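You operate a simulated robot arm through the tools that you are given. There is no shell and no other tool.

Carry out the task below with a simulated robot arm. There is one attempt and no reset: what you move stays moved.

TASK
Brush the flux off the board in the wash tray and dry it.
Fine: cleaner on the brush, then the air wand; brush and wand back, air off. What is to be rubbed or washed off counts as gone when no trace of it is left.

The check looks at the end state, three seconds after you hand in, the way a careful person would. Anything else that was tipped, shoved, dropped, spilled or broken makes it a failure.

THE ROBOT
A 6-joint arm with a two-finger parallel gripper, fixed in place. Base frame: the origin is at the foot of the arm, x ahead of it, y to its left, z up; the work surface is at about z = 760. Units: mm, rad, N and s.
With the tool pointing down near the work surface it reaches from about 260 to 640 mm from the base axis. Its first joint turns from -2.007 to 2.007 rad. Payload 3.43 kg.
The tool frame sits at the grasp point between the pads (the TCP): z along the fingers, y along the line on which they close. The tips reach 34 mm beyond it. The gripper opens to 128 mm. The fingers are 24 mm wide and 12 mm thick; the gripper's body (48 by 130 mm) begins 96 mm behind the TCP.
Orientation is told as [roll, pitch, yaw] about the base's x, y, z axes, in that order, counted from this pose: with the fingers straight down and closing along the base's y, the tool's x points along the base's -x, its y along +y and its z along -z.

THE INTERFACE
- The arm moves only by the tool move_arm. Its argument "deltas" is a list of rows, each a list of 6 numbers: the shift along the base's x, y, z in mm, then the turn, a rotation vector about the base's x, y, z in rad. In form: [[x, y, z, ax, ay, az], ...]. A call has 1 to 20 rows; each row shifts and turns the commanded pose from where the row before left it. "fingers" is the closure in counts, from 0 (fully open) to 255 (shut), set as the call begins (left out, the last holds). Each row takes 0.2 s and may step no farther than 50 mm and 0.15 rad from the row before; otherwise, or with a gripper value out of range, the whole call is refused. Where a pose cannot be reached the arm comes as near as it can. A force on the tool above 60 N (or 10 N above the force at the start of the call, whichever is more), or a blocked arm, ends the call early, and 0.2 s more pass. Each finger travels about 153 mm/s and halts on what it meets, pressing with about 31 N; the grip force reading is that of the motor and also rises with nothing between the fingers. The clock runs only during rows and for 0.2 s after the last one: add rows that do not move to give the fingers time. It gives the time, the measured TCP pose, the force on the tool (base axes), the opening and the grip force at its end, in the units of the frame above (readings bear some noise), with the torque about the TCP (base axes, N m) and any sound that the robot's microphone picked up, and new pictures: "pictures" is both (left out), scene, wrist or none.
- Cameras (640 x 400 px; columns grow to the right, rows downward): "scene" is fixed at [220.5, 501.2, 1425.3]; the picture's right is [-0.86, -0.51, 0.00], its down [-0.25, 0.42, -0.87] and it looks along [0.44, -0.75, -0.49] (base axes); focal length 374 px, centre (320, 200). "wrist" rides on the gripper at [76, -11, -160] in the tool frame; the picture's right is [0.15, 0.99, 0.00], its down [-0.88, 0.13, -0.46] and it looks along [-0.45, 0.07, 0.89] (tool axes); focal length 234 px, centre (320, 200). There is no depth. A picture from a camera that has moved, and an enlarged one, comes with that camera's place and axes in the base frame and with its lens.
- slide_trunk(by): slides the trunk up (or, below 0, down) by that many mm; the arm rides with it, the base frame stays. It gives what a move gives, with no picture.
- enlarge(camera, box): a new picture of the part [left, top, right, bottom] of that camera's present view, enlarged. It takes no simulated time.
- finish_job(): hands the job in; it is judged then, once.

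Nothing tells you positions but the pictures and the camera data. Unless the task says otherwise, let go and move clear before handing in.

The tools are called after "Request:" as a command line: name --pt "numbers of a row" for each row, then --argument value for the rest, lists and objects as JSON in quotes. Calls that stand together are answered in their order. move_arm: Moves the arm, as the interface text tells. Its arguments: {"type":"object","properties":{"deltas":{"type":"array"},"fingers":{"type":"number"},"pictures":{"type":"string","enum":["both","scene","wrist","none"]}},"required":["deltas"]} The other tools are called the same way: slide_trunk (by) slides the trunk up or down; enlarge (camera, box) takes an enlarged picture of a part of a camera's view; finish_job () hands the job in.

At the start:

```text
time_s: 0.0
tcp_pos: [496.8, -106.3, 1113.6]
tool_rot: [0.0, -0.001, -0.001]
wrist_force: [0.6, 0.3, -0.6]
wrist_torque: [-0.03, 0.0, -0.01]
width: 128.1
gripper_force: 0.1
trunk travel left (down, up): [-900.0, 90.0]
```

scene: 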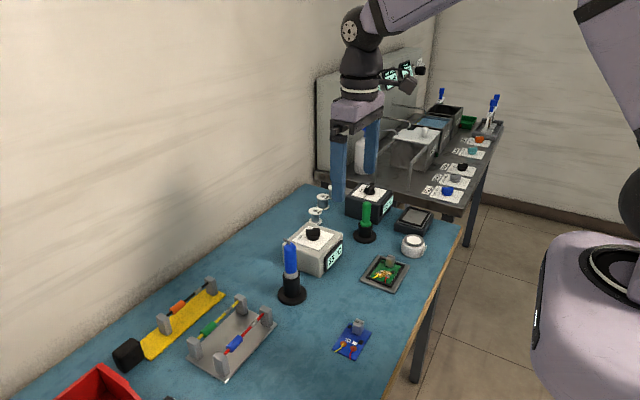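
wrist: 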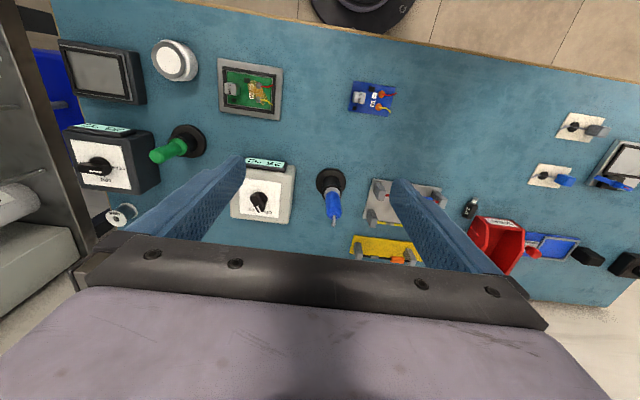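

I see a long bench with many stations: a tray with a green board, a blue board, stands with blue and green handles, racks with coloured tools, and boxes with dials. I'll look closer before I move anything.

Request:
enlarge --camera "scene" --box '[280, 170, 480, 300]'

Request:
enlarge --camera "scene" --box '[80, 260, 320, 400]'

Request:
enlarge --camera "wrist" --box '[40, 20, 300, 230]'

Request:
enlarge --camera "wrist" --box '[300, 60, 640, 300]'

Request:
enlarge --camera "scene" --box '[320, 60, 520, 200]'

```text
3.08 times, centred on (380, 235) of scene
camera zoom: at [220.5, 501.2, 1425.3], right [-0.86, -0.51, 0.0], down [-0.25, 0.42, -0.87], along [0.44, -0.75, -0.49], focal length 1150 px, centre (135, 92)
```

zoom: 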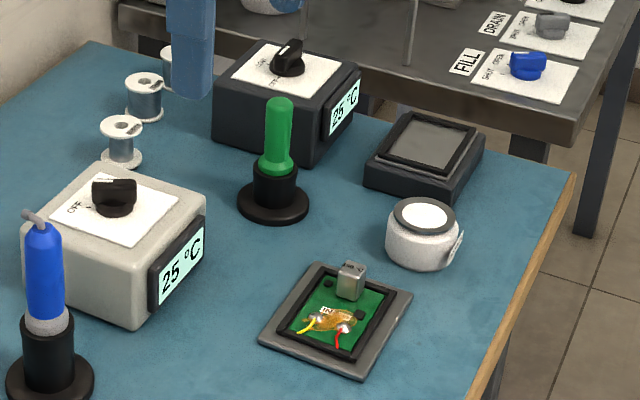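

```text
2.67 times, centred on (200, 330) of scene
camera zoom: at [220.5, 501.2, 1425.3], right [-0.86, -0.51, 0.0], down [-0.25, 0.42, -0.87], along [0.44, -0.75, -0.49], focal length 997 px, centre (640, -147)
```

zoom: 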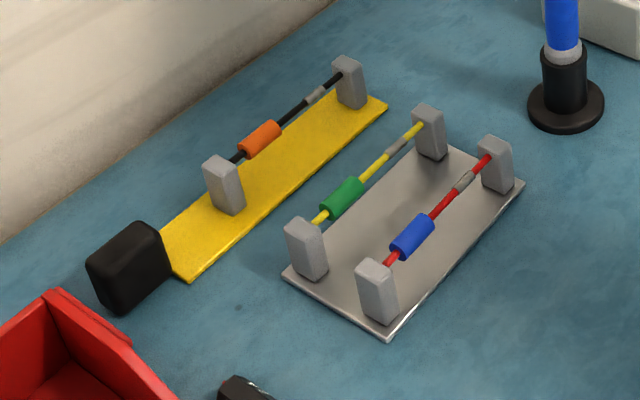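

```text
1.90 times, centred on (170, 125) of wrist
camera zoom: at [420.4, -116.9, 1273.5], right [-0.15, 0.99, 0.0], down [0.88, 0.13, 0.46], along [0.45, 0.07, -0.89], focal length 446 px, centre (606, 343)
```

zoom: 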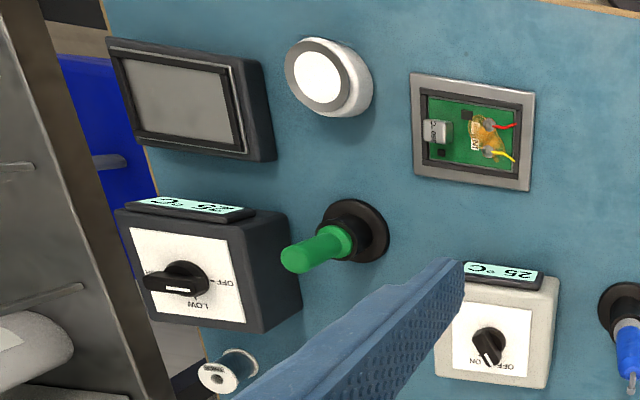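

```text
1.67 times, centred on (470, 180) of wrist
camera zoom: at [420.4, -116.9, 1273.5], right [-0.15, 0.99, 0.0], down [0.88, 0.13, 0.46], along [0.45, 0.07, -0.89], focal length 390 px, centre (70, 233)
```

zoom: 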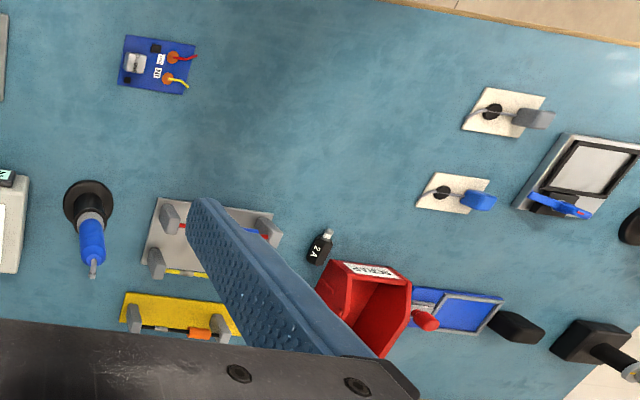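

```text
2.86 times, centred on (420, 130) of scene
camera zoom: at [220.5, 501.2, 1425.3], right [-0.86, -0.51, 0.0], down [-0.25, 0.42, -0.87], along [0.44, -0.75, -0.49], focal length 1068 px, centre (34, 400)
```

zoom: 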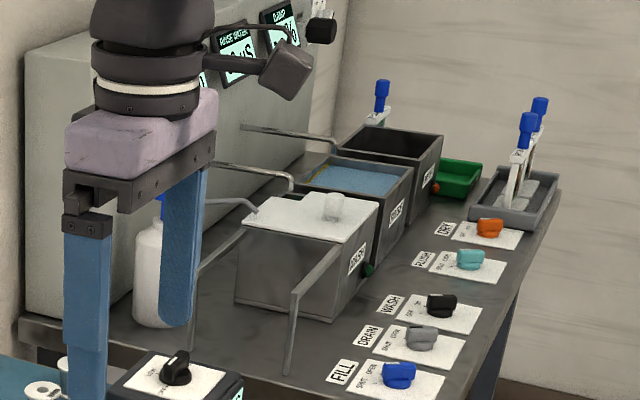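

The green board with an amber blob sits in a grey tray near (457, -248). More trays and a blue handle lie to the left (+y), so I'll take the hand there, staying high, for a look.

Request:
move_arm --pt "-10 50 0 0 0 0" --pt "-10 50 0 0 0 0" --pt "-10 50 0 0 0 0" --pt "-10 50 0 0 0 0" --pt "-10 50 0 0 0 0" --pt "-10 50 0 0 0 0" --pt "-10 50 0 0 0 0" --pt "-10 50 0 0 0 0" --pt "0 50 0 0 0 0" --pt "0 50 0 0 0 0"

```text
refused: row 1 steps farther than a row can; nothing moved
```

Request:
move_arm --pt "-10 45 0 0 0 0" --pt "-10 45 0 0 0 0" --pt "-10 45 0 0 0 0" --pt "-10 45 0 0 0 0" --pt "-10 45 0 0 0 0" --pt "-10 45 0 0 0 0" --pt "-10 45 0 0 0 0" --pt "-10 45 0 0 0 0" --pt "0 45 0 0 0 0" --pt "0 45 0 0 0 0"

```text
time_s: 2.2
tcp_pos: [416.5, 345.7, 1112.3]
tool_rot: [-0.001, -0.001, -0.001]
wrist_force: [-0.3, 0.8, -0.7]
wrist_torque: [-0.05, 0.01, 0.01]
width: 127.9
gripper_force: 0.1
trunk travel left (down, up): [-900.0, 90.0]
camera wrist: at [339.6, 334.8, 1273.1], right [-0.15, 0.99, 0.0], down [0.88, 0.13, 0.46], along [0.45, 0.07, -0.89], focal length 234 px, centre (320, 200)
```

scene: 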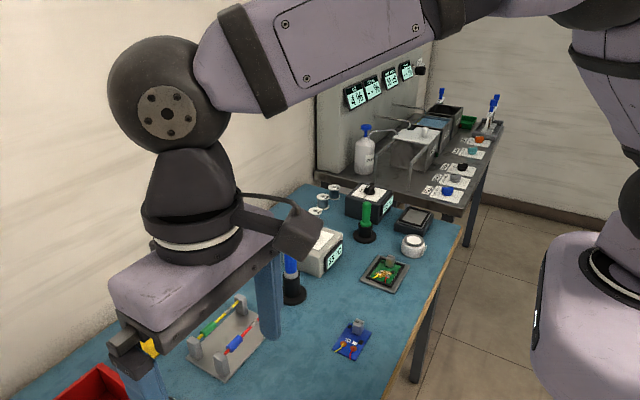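
wrist: 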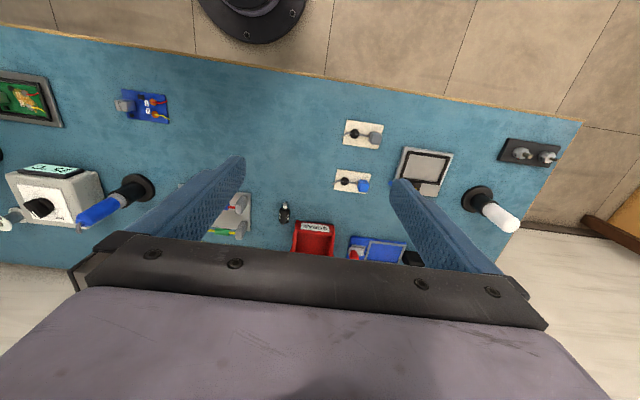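

Request:
enlarge --camera "wrist" --box '[270, 100, 590, 290]'

Request:
enlarge --camera "scene" --box '[320, 50, 520, 200]'

```text
2.00 times, centred on (430, 195) of wrist
camera zoom: at [339.6, 334.8, 1273.1], right [-0.15, 0.99, 0.0], down [0.88, 0.13, 0.46], along [0.45, 0.07, -0.89], focal length 468 px, centre (100, 210)
```

zoom: 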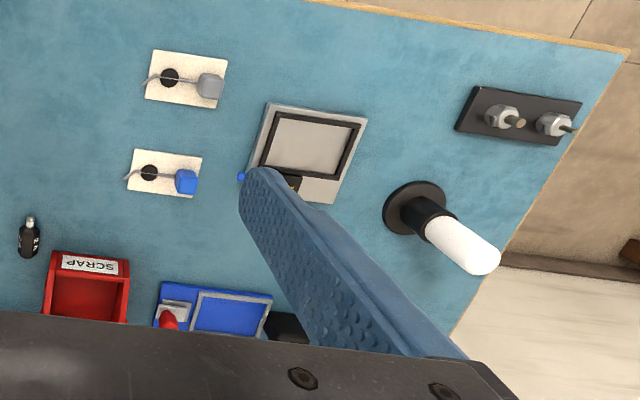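

```text
2.67 times, centred on (420, 125) of scene
camera zoom: at [220.5, 501.2, 1425.3], right [-0.86, -0.51, 0.0], down [-0.25, 0.42, -0.87], along [0.44, -0.75, -0.49], focal length 997 px, centre (53, 400)
```

zoom: 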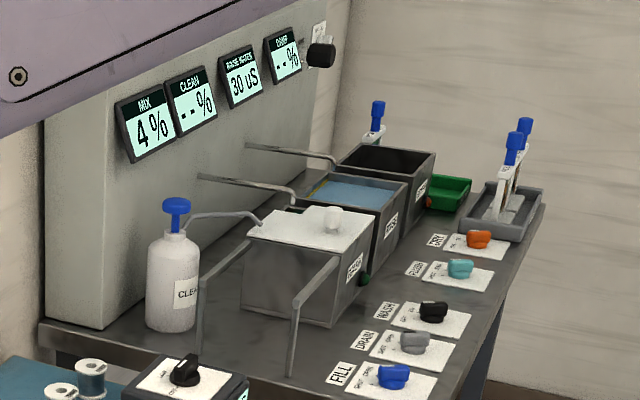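

To the left I see a grey tray, two plates with dials, a scrap bin, a white-handled tool in a stand and a plate with two jacks. I'll go further that way to see what they are.

Request:
move_arm --pt "-20 40 0 0 0 0" --pt "-20 40 0 0 0 0" --pt "-20 40 0 0 0 0" --pt "-20 40 0 0 0 0" --pt "-20 30 0 0 0 0" --pictures "wrist"

```text
time_s: 3.4
tcp_pos: [311.9, 527.9, 1109.9]
tool_rot: [0.0, 0.0, 0.0]
wrist_force: [-0.1, -0.5, 0.6]
wrist_torque: [0.01, -0.02, 0.01]
width: 128.2
gripper_force: 0.1
out of reach, approached as far as the arm can: row 5
trunk travel left (down, up): [-900.0, 90.0]
camera wrist: at [235.1, 517.9, 1270.7], right [-0.15, 0.99, 0.0], down [0.88, 0.13, 0.46], along [0.45, 0.06, -0.89], focal length 234 px, centre (320, 200)
```

wrist: 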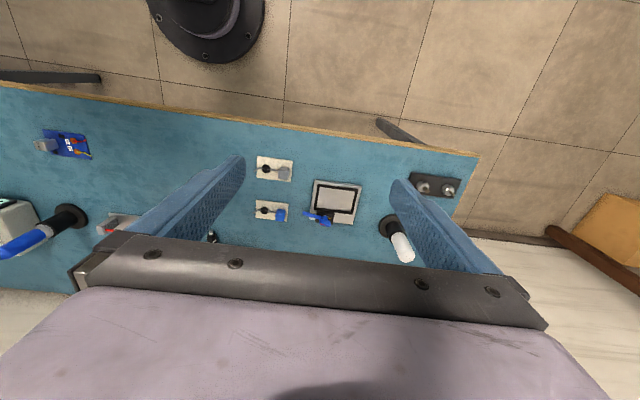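

Request:
enlarge --camera "wrist" --box '[240, 140, 480, 270]'

Request:
enlarge --camera "wrist" --box '[290, 165, 380, 235]'

Request:
enlarge --camera "scene" --box '[320, 170, 480, 380]'

Request:
enlarge --camera "scene" --box '[0, 250, 300, 400]'

```text
2.67 times, centred on (360, 205) of wrist
camera zoom: at [235.1, 517.9, 1270.7], right [-0.15, 0.99, 0.0], down [0.88, 0.13, 0.46], along [0.45, 0.06, -0.89], focal length 624 px, centre (213, 187)
```

zoom: 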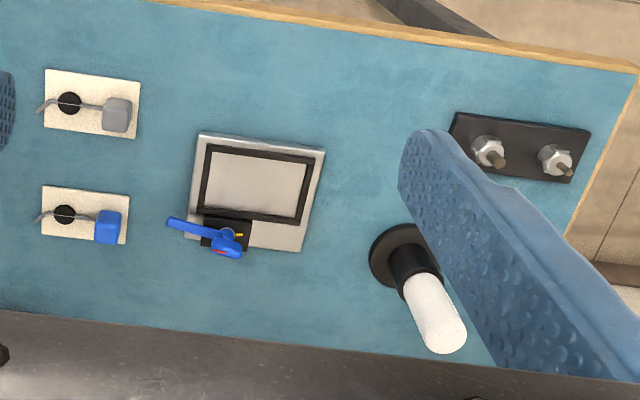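

```text
5.71 times, centred on (335, 200) of wrist
camera zoom: at [235.1, 517.9, 1270.7], right [-0.15, 0.99, 0.0], down [0.88, 0.13, 0.46], along [0.45, 0.06, -0.89], focal length 1338 px, centre (234, 200)
```

zoom: 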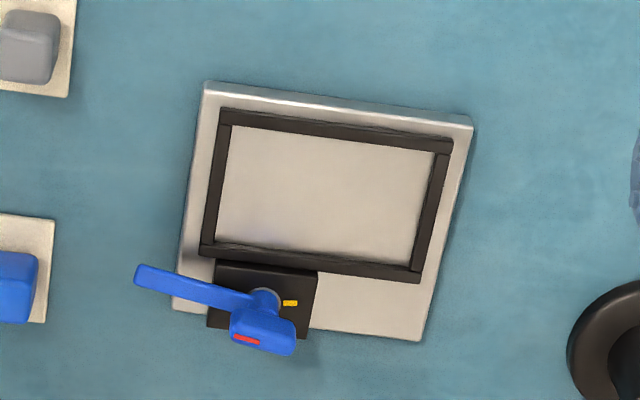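

```text
1.90 times, centred on (400, 275) of scene
camera zoom: at [220.5, 501.2, 1425.3], right [-0.86, -0.51, 0.0], down [-0.25, 0.42, -0.87], along [0.44, -0.75, -0.49], focal length 712 px, centre (168, 57)
```

zoom: 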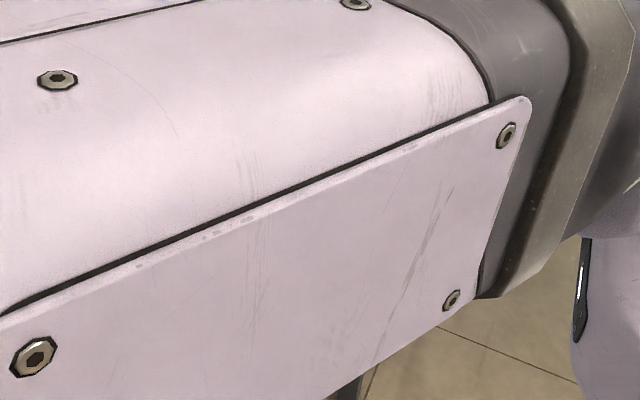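

```text
2.13 times, centred on (150, 325) of scene
camera zoom: at [220.5, 501.2, 1425.3], right [-0.86, -0.51, 0.0], down [-0.25, 0.42, -0.87], along [0.44, -0.75, -0.49], focal length 798 px, centre (683, -67)
```

zoom: 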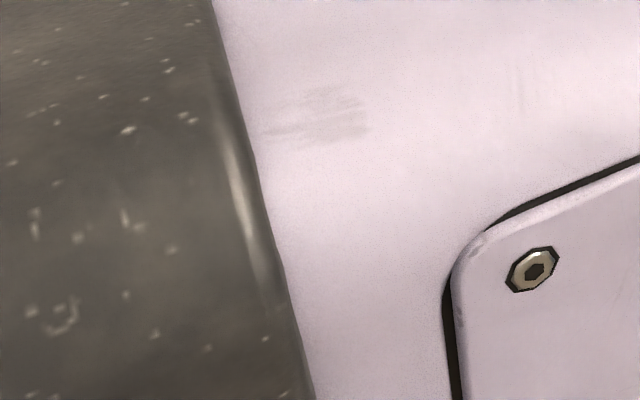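

No brush or air wand shows at this end; it looks like soldering and crimping gear. I'll swing over to the right (-y) side, turning the camera to look that way.

Request:
move_arm --pt "20 -45 0 0 0 0" --pt "20 -45 0 0 0 0" --pt "20 -45 0 0 0 0" --pt "20 -45 0 0 0 0" --pt "10 -45 0 0 0 0" --pt "0 -45 0 0 0 -0.1" --pt "0 -45 0 0 0 -0.1" --pt "0 -45 0 0 0 -0.1" --pt "0 -45 0 0 0 -0.1" --pt "0 -45 0 0 0 -0.1" --pt "0 -45 0 0 0 -0.1" --pt "0 -45 0 0 0 -0.1" --pt "0 -45 0 0 0 -0.1" --pt "0 -45 0 0 0 -0.1" --pt "0 -45 0 0 0 -0.1" --pt "0 -40 0 0 0 -0.1" --pt "0 -40 0 0 0 -0.1" --pt "0 -40 0 0 0 -0.1" --pt "0 0 0 0 0 -0.1" --pt "0 0 0 0 0 -0.1"

```text
time_s: 7.6
tcp_pos: [403.8, -267.7, 1110.0]
tool_rot: [0.0, 0.0, -1.502]
wrist_force: [0.0, -0.5, 0.2]
wrist_torque: [0.03, 0.02, 0.02]
width: 128.0
gripper_force: 0.1
trunk travel left (down, up): [-900.0, 90.0]
camera wrist: at [386.7, -193.0, 1271.6], right [0.98, 0.21, 0.0], down [0.19, -0.87, 0.46], along [0.1, -0.44, -0.89], focal length 234 px, centre (320, 200)
```

scene: 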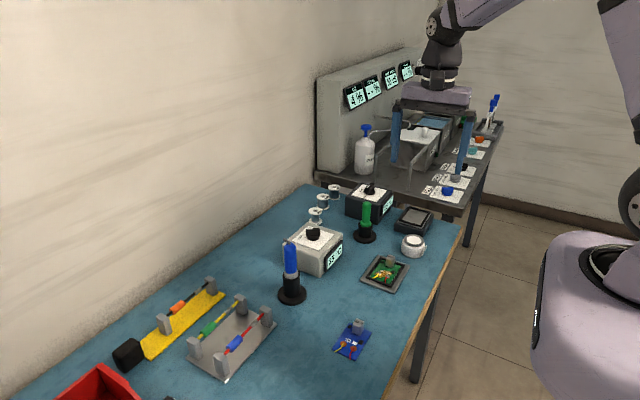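
wrist: 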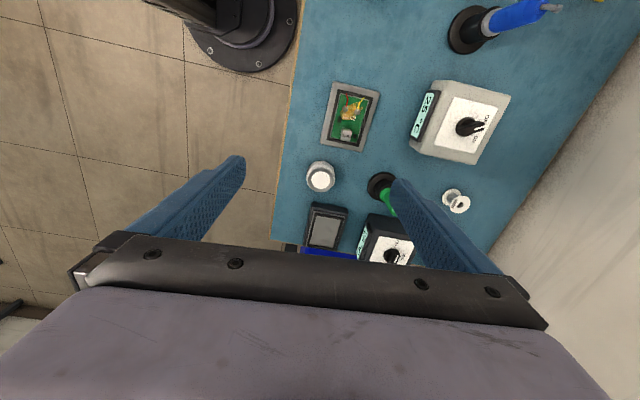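

This view covers the middle of the bench. I'll tilt the hand outward to look along -y, towards the second bench, and then check the area beside the base.

Request:
move_arm --pt "0 0 0 -0.15 0 0" --pt "0 0 0 -0.15 0 0" --pt "0 0 0 -0.15 0 0" --pt "0 0 0 -0.15 0 0" --pt "0 0 0 -0.1 0 0" --pictures "wrist"

```text
time_s: 8.8
tcp_pos: [403.6, -268.4, 1112.2]
tool_rot: [-0.058, -0.699, -1.48]
wrist_force: [-0.1, 0.2, 0.4]
wrist_torque: [0.0, 0.03, 0.01]
width: 128.0
gripper_force: 0.2
trunk travel left (down, up): [-900.0, 90.0]
camera wrist: at [386.6, -106.5, 1186.0], right [0.98, 0.17, -0.14], down [0.19, -0.37, 0.91], along [0.1, -0.91, -0.39], focal length 234 px, centre (320, 200)
```

wrist: 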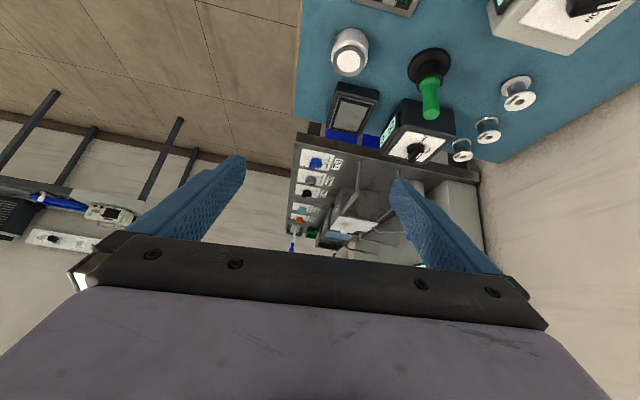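

There's something else to the left of this upside-down view, a third bench behind the base. I'll enlarge it.

Request:
enlarge --camera "wrist" --box '[0, 80, 240, 260]'

Request:
enlarge --camera "wrist" --box '[270, 120, 450, 280]'

```text
2.22 times, centred on (120, 170) of wrist
camera zoom: at [386.6, -106.5, 1186.0], right [0.98, 0.17, -0.14], down [0.19, -0.37, 0.91], along [0.1, -0.91, -0.39], focal length 520 px, centre (764, 267)
```

zoom: 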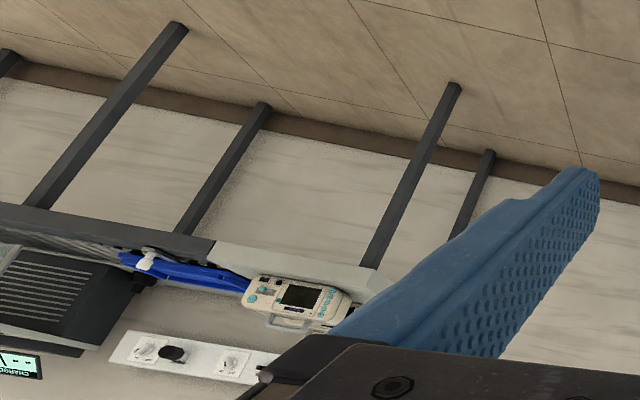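

```text
2.50 times, centred on (360, 200) of wrist
camera zoom: at [386.6, -106.5, 1186.0], right [0.98, 0.17, -0.14], down [0.19, -0.37, 0.91], along [0.1, -0.91, -0.39], focal length 585 px, centre (220, 200)
```

zoom: 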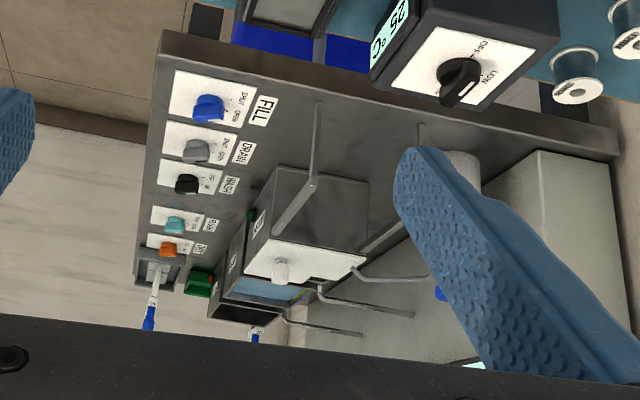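

Several benches stand around the room. I'll swing the arm round to the right of the base, staying high, to see what lies beside and behind it.

Request:
move_arm --pt "-29 -39 0 0 0 -0.1" --pt "-32 -36 0 0 0 -0.1" --pt "-36 -32 0 0 0 -0.1" --pt "-39 -28 0 0 0 -0.1" --pt "-41 -24 0 0 0 -0.1" --pt "-44 -20 0 0 0 -0.1" --pt "-46 -16 0 0 0 -0.1" --pt "-47 -11 0 0 0 -0.1" --pt "-48 -6 0 0 0 -0.1" --pt "-48 -2 0 0 0 -0.1"

```text
time_s: 11.0
tcp_pos: [-7.1, -483.5, 1113.3]
tool_rot: [-0.06, -0.697, -2.48]
wrist_force: [-1.0, 0.1, 0.2]
wrist_torque: [0.05, -0.02, 0.04]
width: 127.9
gripper_force: 0.0
trunk travel left (down, up): [-900.0, 90.0]
camera wrist: at [117.8, -383.3, 1187.3], right [0.67, -0.73, -0.14], down [-0.21, -0.36, 0.91], along [-0.72, -0.58, -0.4], focal length 234 px, centre (320, 200)
```

scene: 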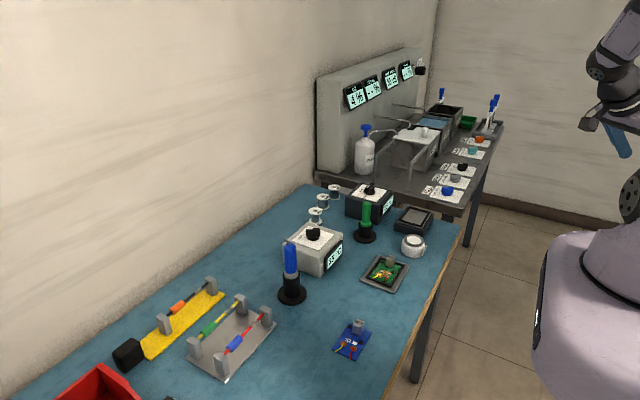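
wrist: 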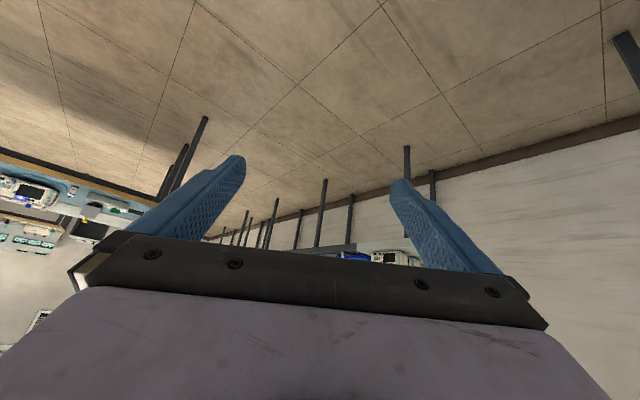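

The surrounding benches are all well out of reach, so the job must be on the bench in front of the arm. I'll swing back and look along it from the left with the hand tilted.

Request:
move_arm --pt "48 2 0 0 0 0.13" --pt "48 6 0 0 0 0.13" --pt "47 11 0 0 0 0.13" --pt "46 16 0 0 0 0.13" --pt "44 20 0 0 0 0.13" --pt "41 24 0 0 0 0.13" --pt "39 28 0 0 0 0.13" --pt "36 32 0 0 0 0.13" --pt "32 36 0 0 0 0.13" --pt "29 39 0 0 0 0.13" --pt "25 41 0 0 0 0.13" --pt "20 44 0 0 0 0.13" --pt "16 46 0 0 0 0.13" --pt "11 47 0 0 0 0.13" --pt "6 48 0 0 0 0.13" --pt "2 48 0 0 0 0.13" --pt "-3 48 0 0 0 0.13" --pt "-8 48 0 0 0 0.13" --pt "-12 47 0 0 0 0.13" --pt "-17 45 0 0 0 0.13"

```text
time_s: 15.2
tcp_pos: [441.7, 197.3, 1110.7]
tool_rot: [-0.059, -0.698, 0.124]
wrist_force: [-0.1, -0.4, 0.4]
wrist_torque: [-0.05, 0.01, 0.0]
width: 127.9
gripper_force: 0.1
trunk travel left (down, up): [-900.0, 90.0]
camera wrist: at [281.5, 175.4, 1184.7], right [-0.2, 0.97, -0.14], down [0.37, 0.2, 0.91], along [0.91, 0.13, -0.39], focal length 234 px, centre (320, 200)
```

scene: 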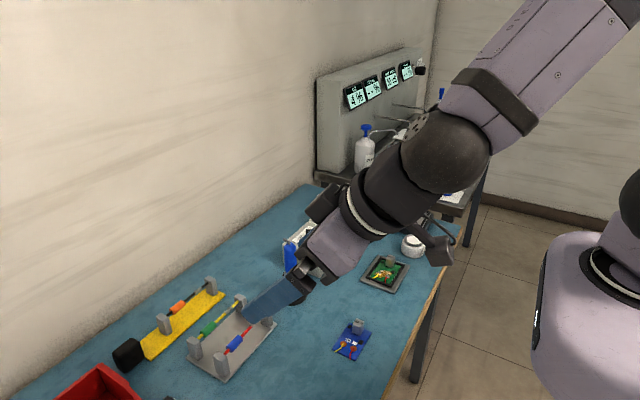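
wrist: 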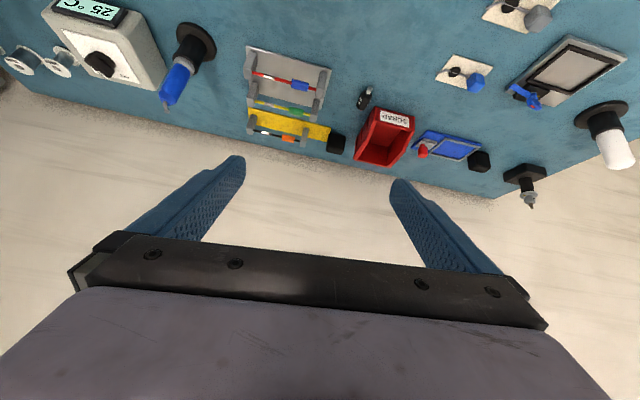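

This view covers the back of the bench. I'll enlarge each part of it.

Request:
enlarge --camera "wrist" --box '[340, 0, 640, 210]'

Request:
enlarge --camera "wrist" --box '[0, 0, 345, 170]'

```text
1.90 times, centred on (490, 105) of wrist
camera zoom: at [281.5, 175.4, 1184.7], right [-0.2, 0.97, -0.14], down [0.37, 0.2, 0.91], along [0.91, 0.13, -0.39], focal length 446 px, centre (-4, 381)
```

zoom: 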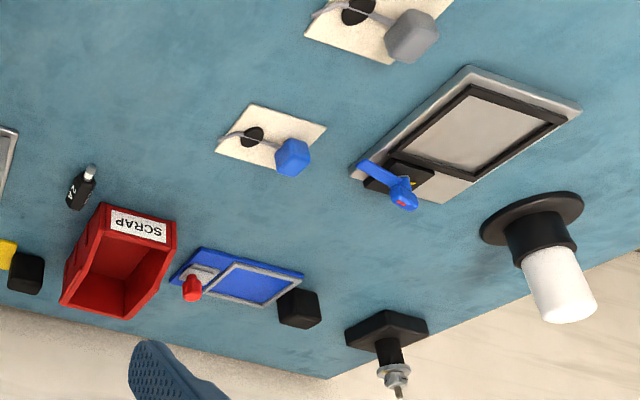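

```text
1.86 times, centred on (172, 85) of wrist
camera zoom: at [281.5, 175.4, 1184.7], right [-0.2, 0.97, -0.14], down [0.37, 0.2, 0.91], along [0.91, 0.13, -0.39], focal length 434 px, centre (594, 413)
```

zoom: 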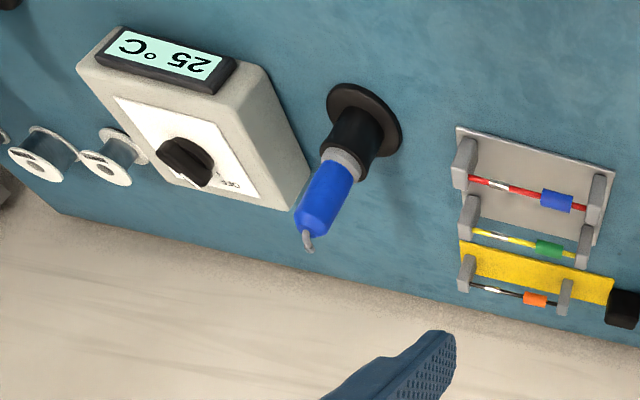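

I don't see a brush at this end. The left side of the base hasn't been looked at, so I'll swing round there, high.

Request:
move_arm --pt "-22 43 0 0 0 0.12" --pt "-26 41 0 0 0 0.12" --pt "-30 38 0 0 0 0.12" --pt "-34 35 0 0 0 0.12" --pt "-37 31 0 0 0 0.12" --pt "-40 27 0 0 0 0.12" --pt "-43 23 0 0 0 0.12" --pt "-45 19 0 0 0 0.12" --pt "-46 14 0 0 0 0.12" --pt "-47 9 0 0 0 0.12" --pt "-48 4 0 0 0 0.12"

```text
time_s: 17.6
tcp_pos: [25.3, 479.0, 1109.6]
tool_rot: [-0.061, -0.698, 1.445]
wrist_force: [-1.1, 0.7, -0.2]
wrist_torque: [0.01, -0.01, 0.0]
width: 128.0
gripper_force: 0.1
trunk travel left (down, up): [-900.0, 90.0]
camera wrist: at [6.7, 318.7, 1185.0], right [-0.99, 0.05, -0.14], down [-0.11, 0.4, 0.91], along [0.1, 0.91, -0.39], focal length 234 px, centre (320, 200)
```

scene: 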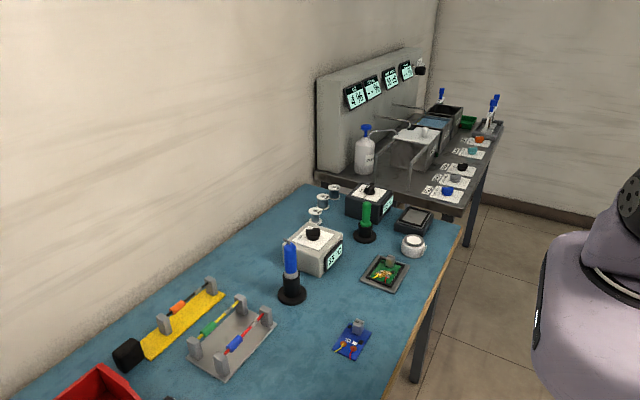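
wrist: 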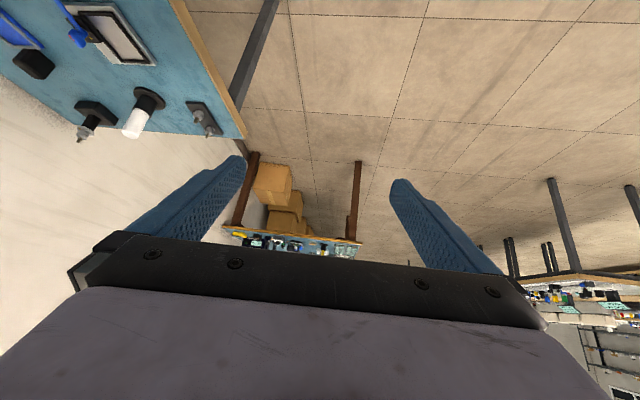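

Nothing is within reach on the left. So I'll look closely at the right end of the bench: the tray with the board, the white pot, the green handle and the black box.

Request:
enlarge --camera "scene" --box '[340, 170, 440, 240]'

Request:
enlarge --camera "scene" --box '[350, 225, 440, 300]'

Request:
enlarge --camera "scene" --box '[420, 80, 520, 150]'

Request:
enlarge --camera "scene" --box '[340, 60, 450, 180]'

Request:
enlarge --camera "scene" --box '[410, 130, 510, 210]'

```text
5.71 times, centred on (390, 205) of scene
camera zoom: at [220.5, 501.2, 1425.3], right [-0.86, -0.51, 0.0], down [-0.25, 0.42, -0.87], along [0.44, -0.75, -0.49], focal length 2136 px, centre (-80, 171)
```

zoom: 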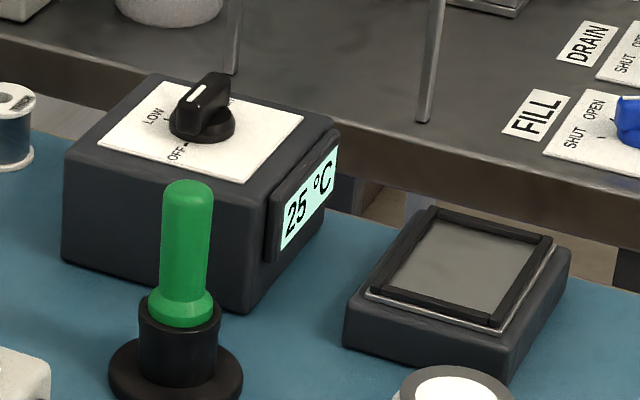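

```text
5.33 times, centred on (395, 262) of scene
camera zoom: at [220.5, 501.2, 1425.3], right [-0.86, -0.51, 0.0], down [-0.25, 0.42, -0.87], along [0.44, -0.75, -0.49], focal length 1994 px, centre (-80, -133)
```

zoom: 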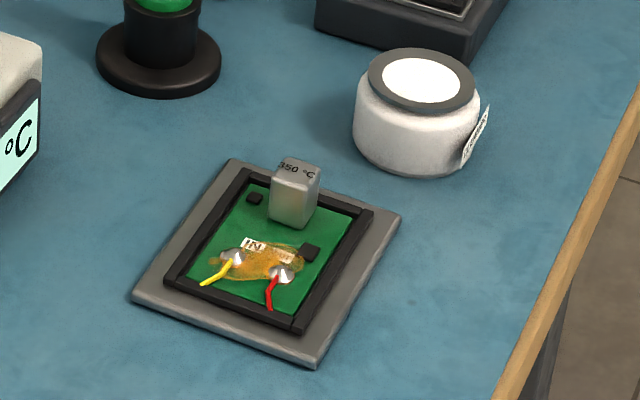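

```text
5.71 times, centred on (470, 115) of scene
camera zoom: at [220.5, 501.2, 1425.3], right [-0.86, -0.51, 0.0], down [-0.25, 0.42, -0.87], along [0.44, -0.75, -0.49], focal length 2136 px, centre (-537, 686)
```

zoom: 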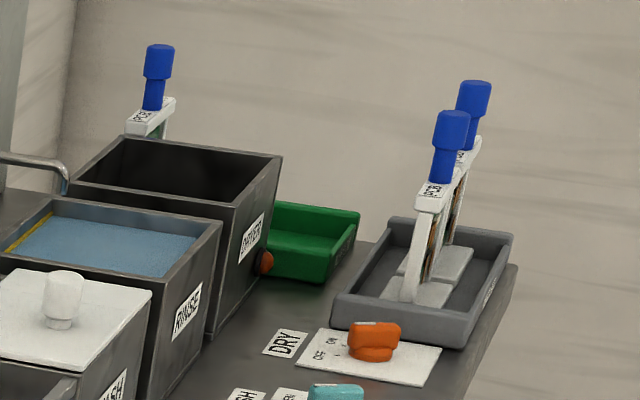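

```text
3.33 times, centred on (395, 120) of scene
camera zoom: at [220.5, 501.2, 1425.3], right [-0.86, -0.51, 0.0], down [-0.25, 0.42, -0.87], along [0.44, -0.75, -0.49], focal length 1246 px, centre (70, 467)
```

zoom: 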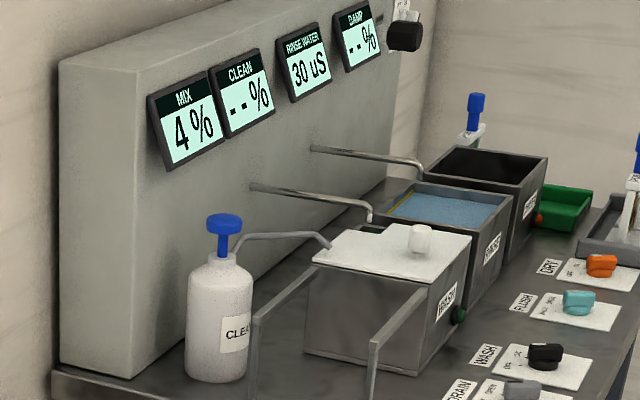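

```text
5.00 times, centred on (460, 170) of scene
camera zoom: at [220.5, 501.2, 1425.3], right [-0.86, -0.51, 0.0], down [-0.25, 0.42, -0.87], along [0.44, -0.75, -0.49], focal length 1869 px, centre (-380, 350)
```

zoom: 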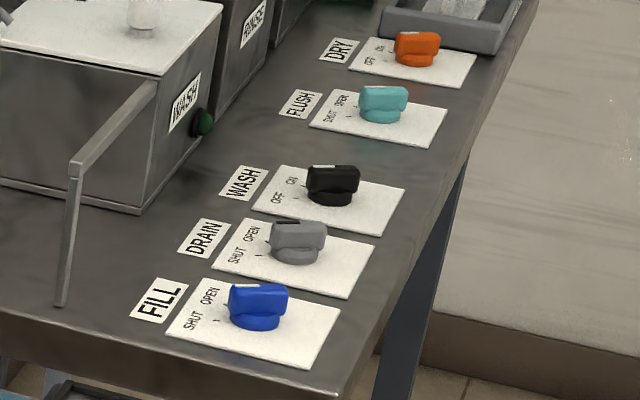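

The scene picture shows a tray with a board that has amber flux round two joints, a white pot with a label, and a green handle in a stand. I'll bring the wrist camera over for a closer look.

Request:
move_arm --pt "48 -4 0 0 0 -0.12" --pt "47 -9 0 0 0 -0.12" --pt "46 -14 0 0 0 -0.12" --pt "45 -19 0 0 0 -0.12" --pt "43 -23 0 0 0 -0.12" --pt "40 -27 0 0 0 -0.12" --pt "37 -31 0 0 0 -0.12" --pt "34 -35 0 0 0 -0.12" --pt "20 -43 0 0 0 -0.12" --pt "0 -48 0 0 0 -0.12" --pt "0 -48 0 0 0 -0.12" --pt "0 -48 0 0 0 -0.1" --pt "0 -48 0 0 0 -0.1" --pt "0 -48 0 0 0 -0.1" --pt "0 -48 0 0 0 0" --pt "0 -48 0 0 0 0" --pt "0 -48 0 0 0 0" --pt "0 -48 0 0 0 0" --pt "0 -48 0 0 0 0"

```text
time_s: 21.6
tcp_pos: [413.2, -174.6, 1123.1]
tool_rot: [0.006, -0.636, -0.332]
wrist_force: [2.0, 0.7, 0.6]
wrist_torque: [-0.06, 0.22, -0.07]
width: 128.2
gripper_force: 0.0
out of reach, approached as far as the arm can: row 12, 13, 14, 15, 16, 18
trunk travel left (down, up): [-900.0, 90.0]
camera wrist: at [262.6, -136.1, 1206.7], right [0.21, 0.97, -0.08], down [0.45, -0.02, 0.89], along [0.87, -0.22, -0.45], focal length 234 px, centre (320, 200)
```

scene: 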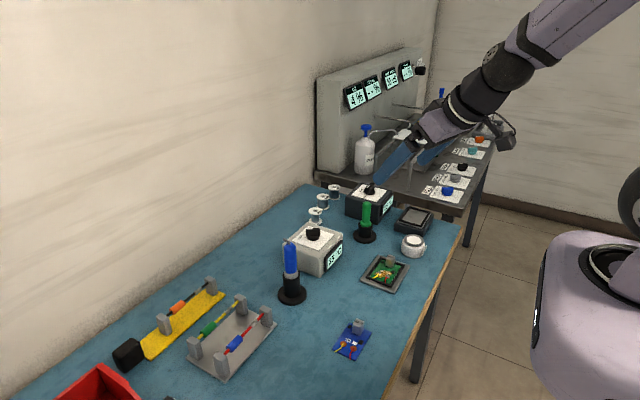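
wrist: 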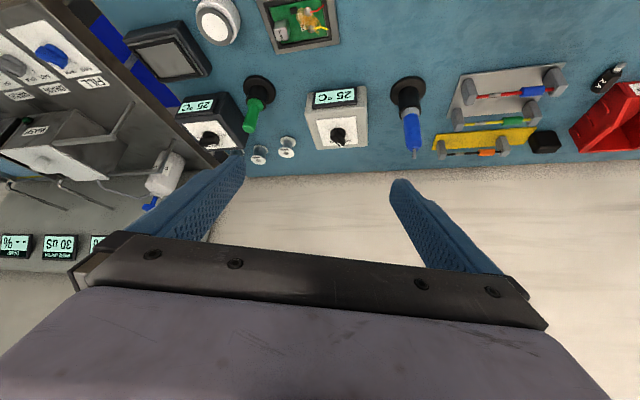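

The arm came near its limit in that tilted pose. I'll straighten the hand and come down a little over the tray and pot so I can read the labels.

Request:
move_arm --pt "-10 0 -10 0 0.14 0" --pt "-10 0 -10 0 0.14 0" --pt "-10 0 -10 0 0.14 0" --pt "-10 0 -10 0 0.14 0" --pt "-10 0 -10 0 0.14 0" --pt "0 -10 -20 0 0 0" --pt "0 -10 -20 0 0 0"

```text
time_s: 23.2
tcp_pos: [383.7, -187.5, 1043.6]
tool_rot: [-0.154, -0.054, -0.134]
wrist_force: [0.6, -0.2, -0.4]
wrist_torque: [0.03, 0.01, 0.02]
width: 128.1
gripper_force: 0.1
out of reach, approached as far as the arm can: row 1
trunk travel left (down, up): [-900.0, 90.0]
camera wrist: at [300.7, -162.1, 1199.9], right [-0.01, 0.99, -0.16], down [0.87, 0.08, 0.48], along [0.49, -0.14, -0.86], focal length 234 px, centre (320, 200)
```

scene: 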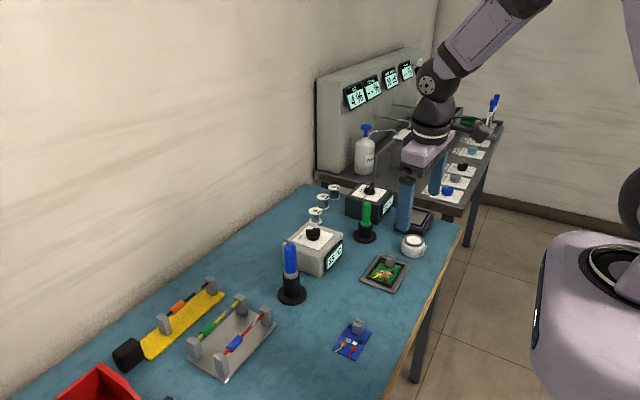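
wrist: 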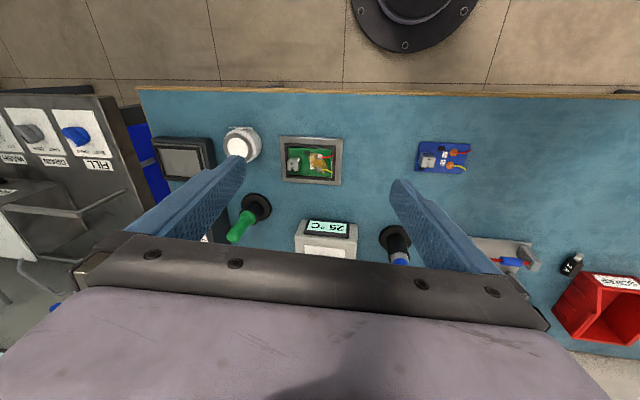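

Now the pot, the tray with the board and the black pad are all in view. I'll enlarge them.

Request:
enlarge --camera "wrist" --box '[140, 110, 360, 250]'

Request:
enlarge --camera "wrist" --box '[270, 125, 350, 195]'

Request:
enlarge --camera "wrist" --box '[0, 80, 200, 240]'

Request:
enlarge --camera "wrist" --box '[400, 130, 490, 190]'

```text
2.86 times, centred on (250, 180) of wrist
camera zoom: at [300.7, -162.1, 1199.9], right [-0.01, 0.99, -0.16], down [0.87, 0.08, 0.48], along [0.49, -0.14, -0.86], focal length 669 px, centre (520, 257)
```

zoom: 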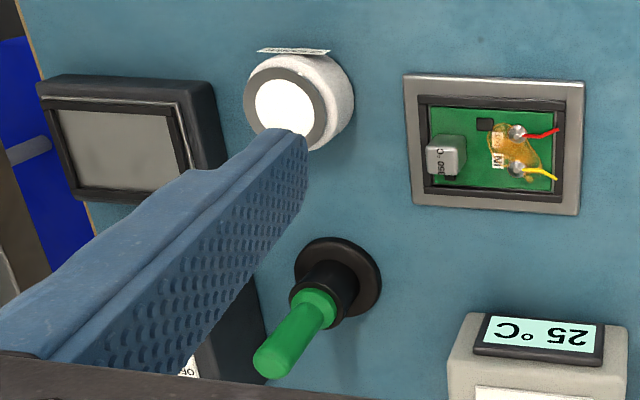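

```text
5.71 times, centred on (310, 160) of wrist
camera zoom: at [300.7, -162.1, 1199.9], right [-0.01, 0.99, -0.16], down [0.87, 0.08, 0.48], along [0.49, -0.14, -0.86], focal length 1338 px, centre (377, 429)
```

zoom: 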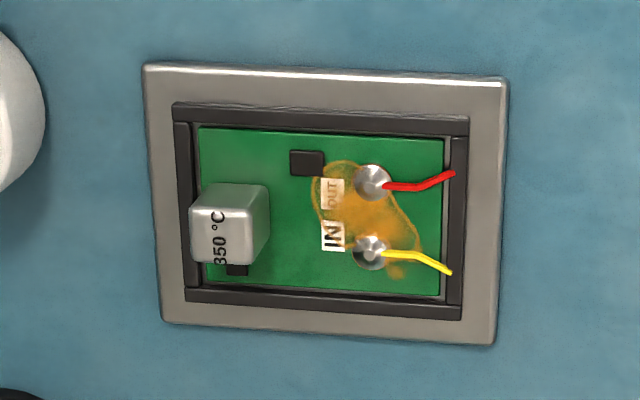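

```text
2.50 times, centred on (100, 160) of wrist
camera zoom: at [300.7, -162.1, 1199.9], right [-0.01, 0.99, -0.16], down [0.87, 0.08, 0.48], along [0.49, -0.14, -0.86], focal length 585 px, centre (870, 300)
```

zoom: 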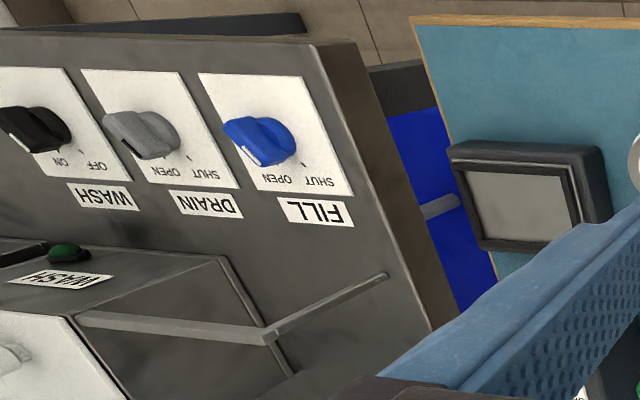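

```text
6.67 times, centred on (445, 160) of wrist
camera zoom: at [300.7, -162.1, 1199.9], right [-0.01, 0.99, -0.16], down [0.87, 0.08, 0.48], along [0.49, -0.14, -0.86], focal length 1561 px, centre (-513, 467)
```

zoom: 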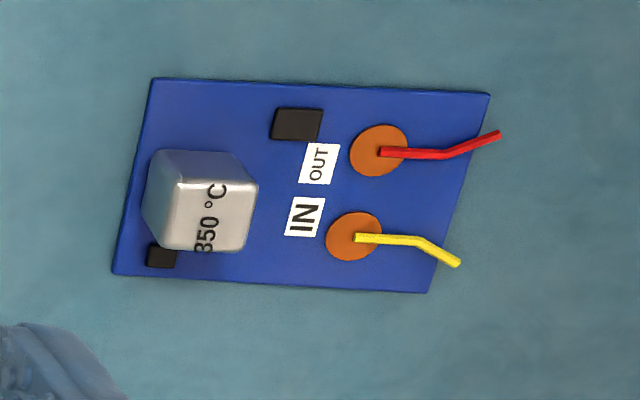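

The board in the grey tray carries an amber flux stain with IN and OUT labels under it. I haven't found the brush or the wand yet, and there's a blue thing in the gap between the two benches. I'll go and look down at that.

Request:
move_arm --pt "-5 -40 5 0.05 0.02 -0.12" --pt "-5 -40 5 0.05 0.02 -0.12" --pt "-5 -40 5 0.05 0.02 -0.12" --pt "-5 -40 5 0 0 -0.12" --pt "-5 -40 5 0 0 -0.12" --pt "0 -20 5 0 0 -0.12" --pt "0 0 0 0 0 -0.14" --pt "0 0 0 0 0 -0.14" --pt "0 0 0 0 0 -0.14" --pt "0 0 0 0 0 -0.14" --pt "0 0 0 -0.1 0 0" --pt "0 0 0 -0.1 0 0" --pt "0 0 0 -0.1 0 0"

```text
time_s: 26.0
tcp_pos: [359.5, -405.5, 1075.9]
tool_rot: [-0.078, -0.252, -1.412]
wrist_force: [0.6, -0.4, 0.0]
wrist_torque: [0.02, 0.0, 0.01]
width: 128.0
gripper_force: 0.2
trunk travel left (down, up): [-900.0, 90.0]
camera wrist: at [340.7, -293.6, 1212.1], right [0.95, 0.28, -0.11], down [0.28, -0.71, 0.65], along [0.1, -0.65, -0.75], focal length 234 px, centre (320, 200)
```

scene: 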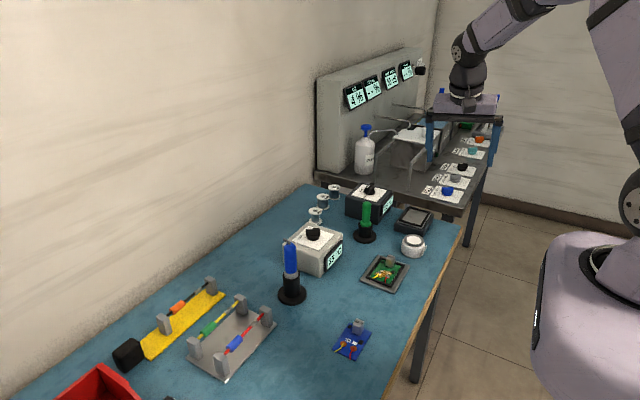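
wrist: 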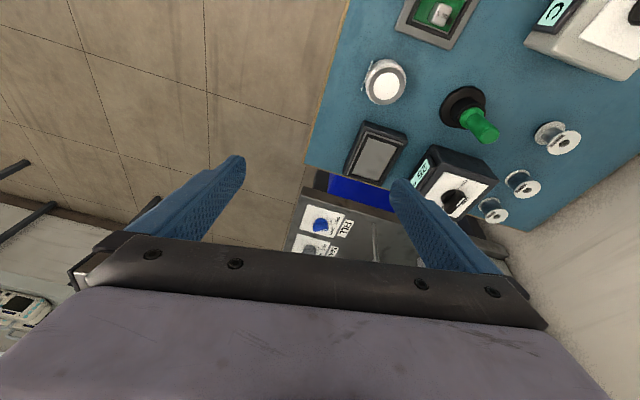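

Request:
enlarge --camera "wrist" --box '[270, 110, 430, 260]'

Request:
enlarge --camera "wrist" --box '[340, 40, 440, 120]'

Request:
enlarge --camera "wrist" --box '[400, 70, 540, 230]'

Request:
enlarge --camera "wrist" --box '[0, 150, 150, 350]'

```text
2.67 times, centred on (350, 185) of wrist
camera zoom: at [340.7, -293.6, 1212.1], right [0.95, 0.28, -0.11], down [0.28, -0.71, 0.65], along [0.1, -0.65, -0.75], focal length 624 px, centre (240, 240)
```

zoom: 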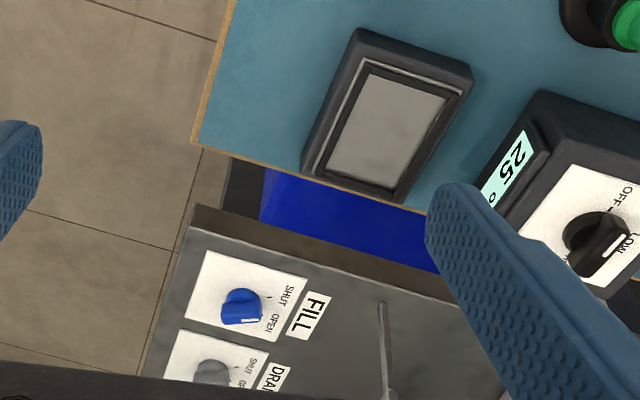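

```text
5.00 times, centred on (390, 80) of wrist
camera zoom: at [340.7, -293.6, 1212.1], right [0.95, 0.28, -0.11], down [0.28, -0.71, 0.65], along [0.1, -0.65, -0.75], focal length 1171 px, centre (-30, 800)
```

zoom: 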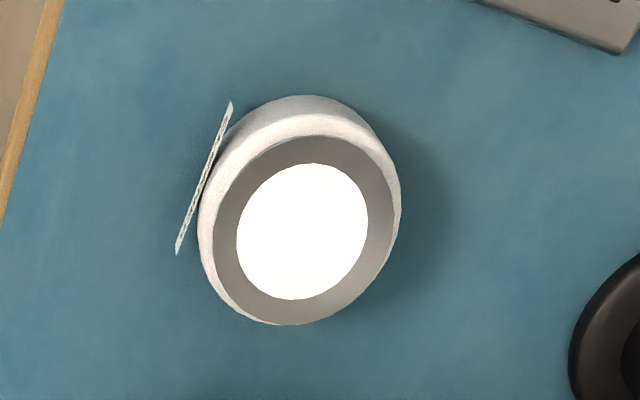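

```text
2.50 times, centred on (470, 150) of wrist
camera zoom: at [340.7, -293.6, 1212.1], right [0.95, 0.28, -0.11], down [0.28, -0.71, 0.65], along [0.1, -0.65, -0.75], focal length 585 px, centre (-55, 325)
```

zoom: 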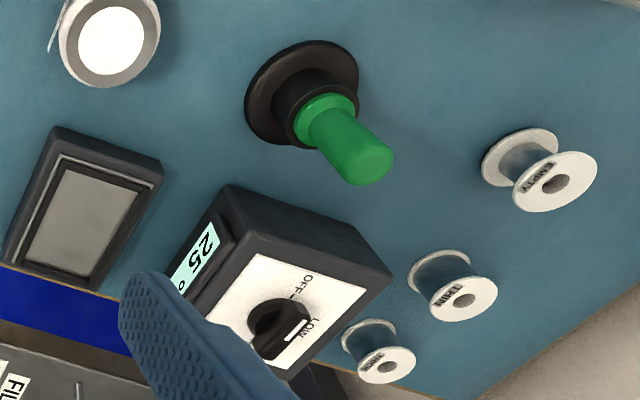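

```text
2.00 times, centred on (75, 250) of wrist
camera zoom: at [340.7, -293.6, 1212.1], right [0.95, 0.28, -0.11], down [0.28, -0.71, 0.65], along [0.1, -0.65, -0.75], focal length 468 px, centre (810, 100)
```

zoom: 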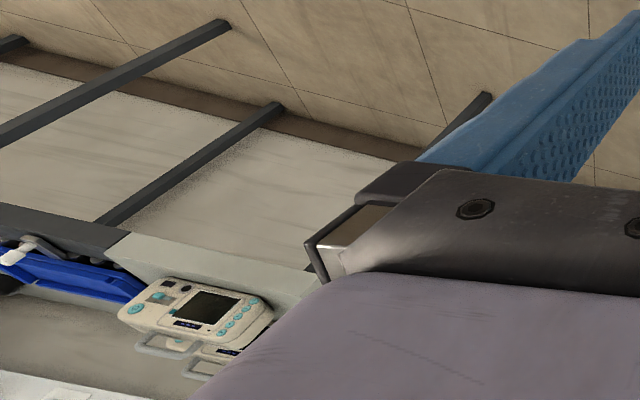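

The green tool stands in a holder by the LOW/OFF box, the spools are THIN and EMPTY, and the pot has a label facing the robot. I'll zoom in on it from the scene camera.

Request:
enlarge --camera "scene" --box '[398, 230, 430, 262]'

Request:
enlarge --camera "scene" --box '[345, 180, 400, 245]'

Request:
enlarge --camera "scene" --box '[275, 225, 350, 310]'

```text
12.50 times, centred on (414, 246) of scene
camera zoom: at [220.5, 501.2, 1425.3], right [-0.86, -0.51, 0.0], down [-0.25, 0.42, -0.87], along [0.44, -0.75, -0.49], focal length 4673 px, centre (-855, -375)
```

zoom: 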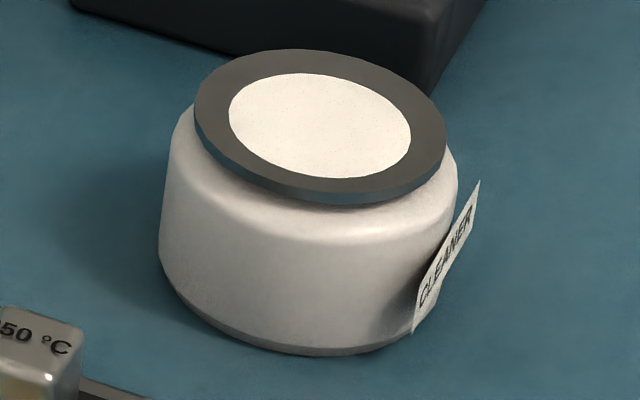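

```text
6.15 times, centred on (372, 212) of scene
camera zoom: at [220.5, 501.2, 1425.3], right [-0.86, -0.51, 0.0], down [-0.25, 0.42, -0.87], along [0.44, -0.75, -0.49], focal length 2300 px, centre (-3, 123)
```

zoom: 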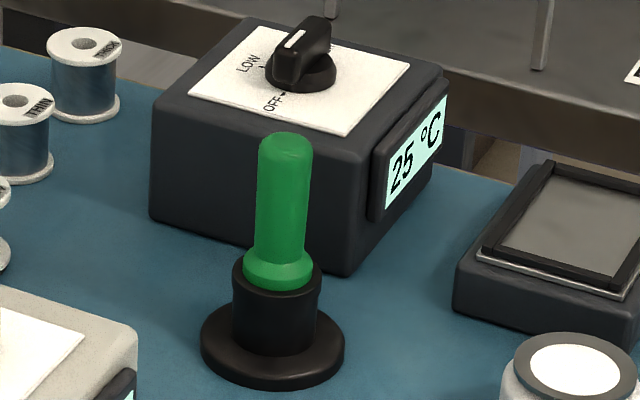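

```text
4.71 times, centred on (312, 268) of scene
camera zoom: at [220.5, 501.2, 1425.3], right [-0.86, -0.51, 0.0], down [-0.25, 0.42, -0.87], along [0.44, -0.75, -0.49], focal length 1759 px, centre (355, -118)
```

zoom: 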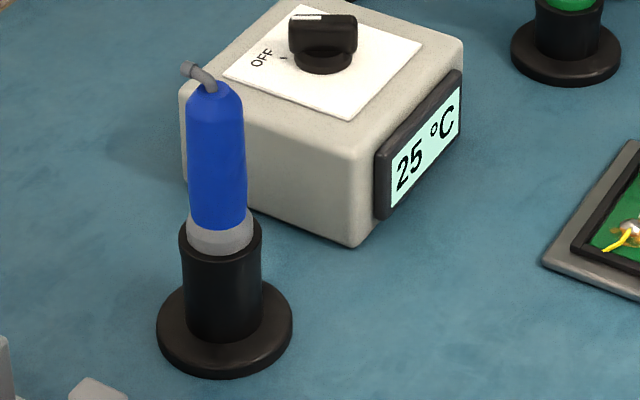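

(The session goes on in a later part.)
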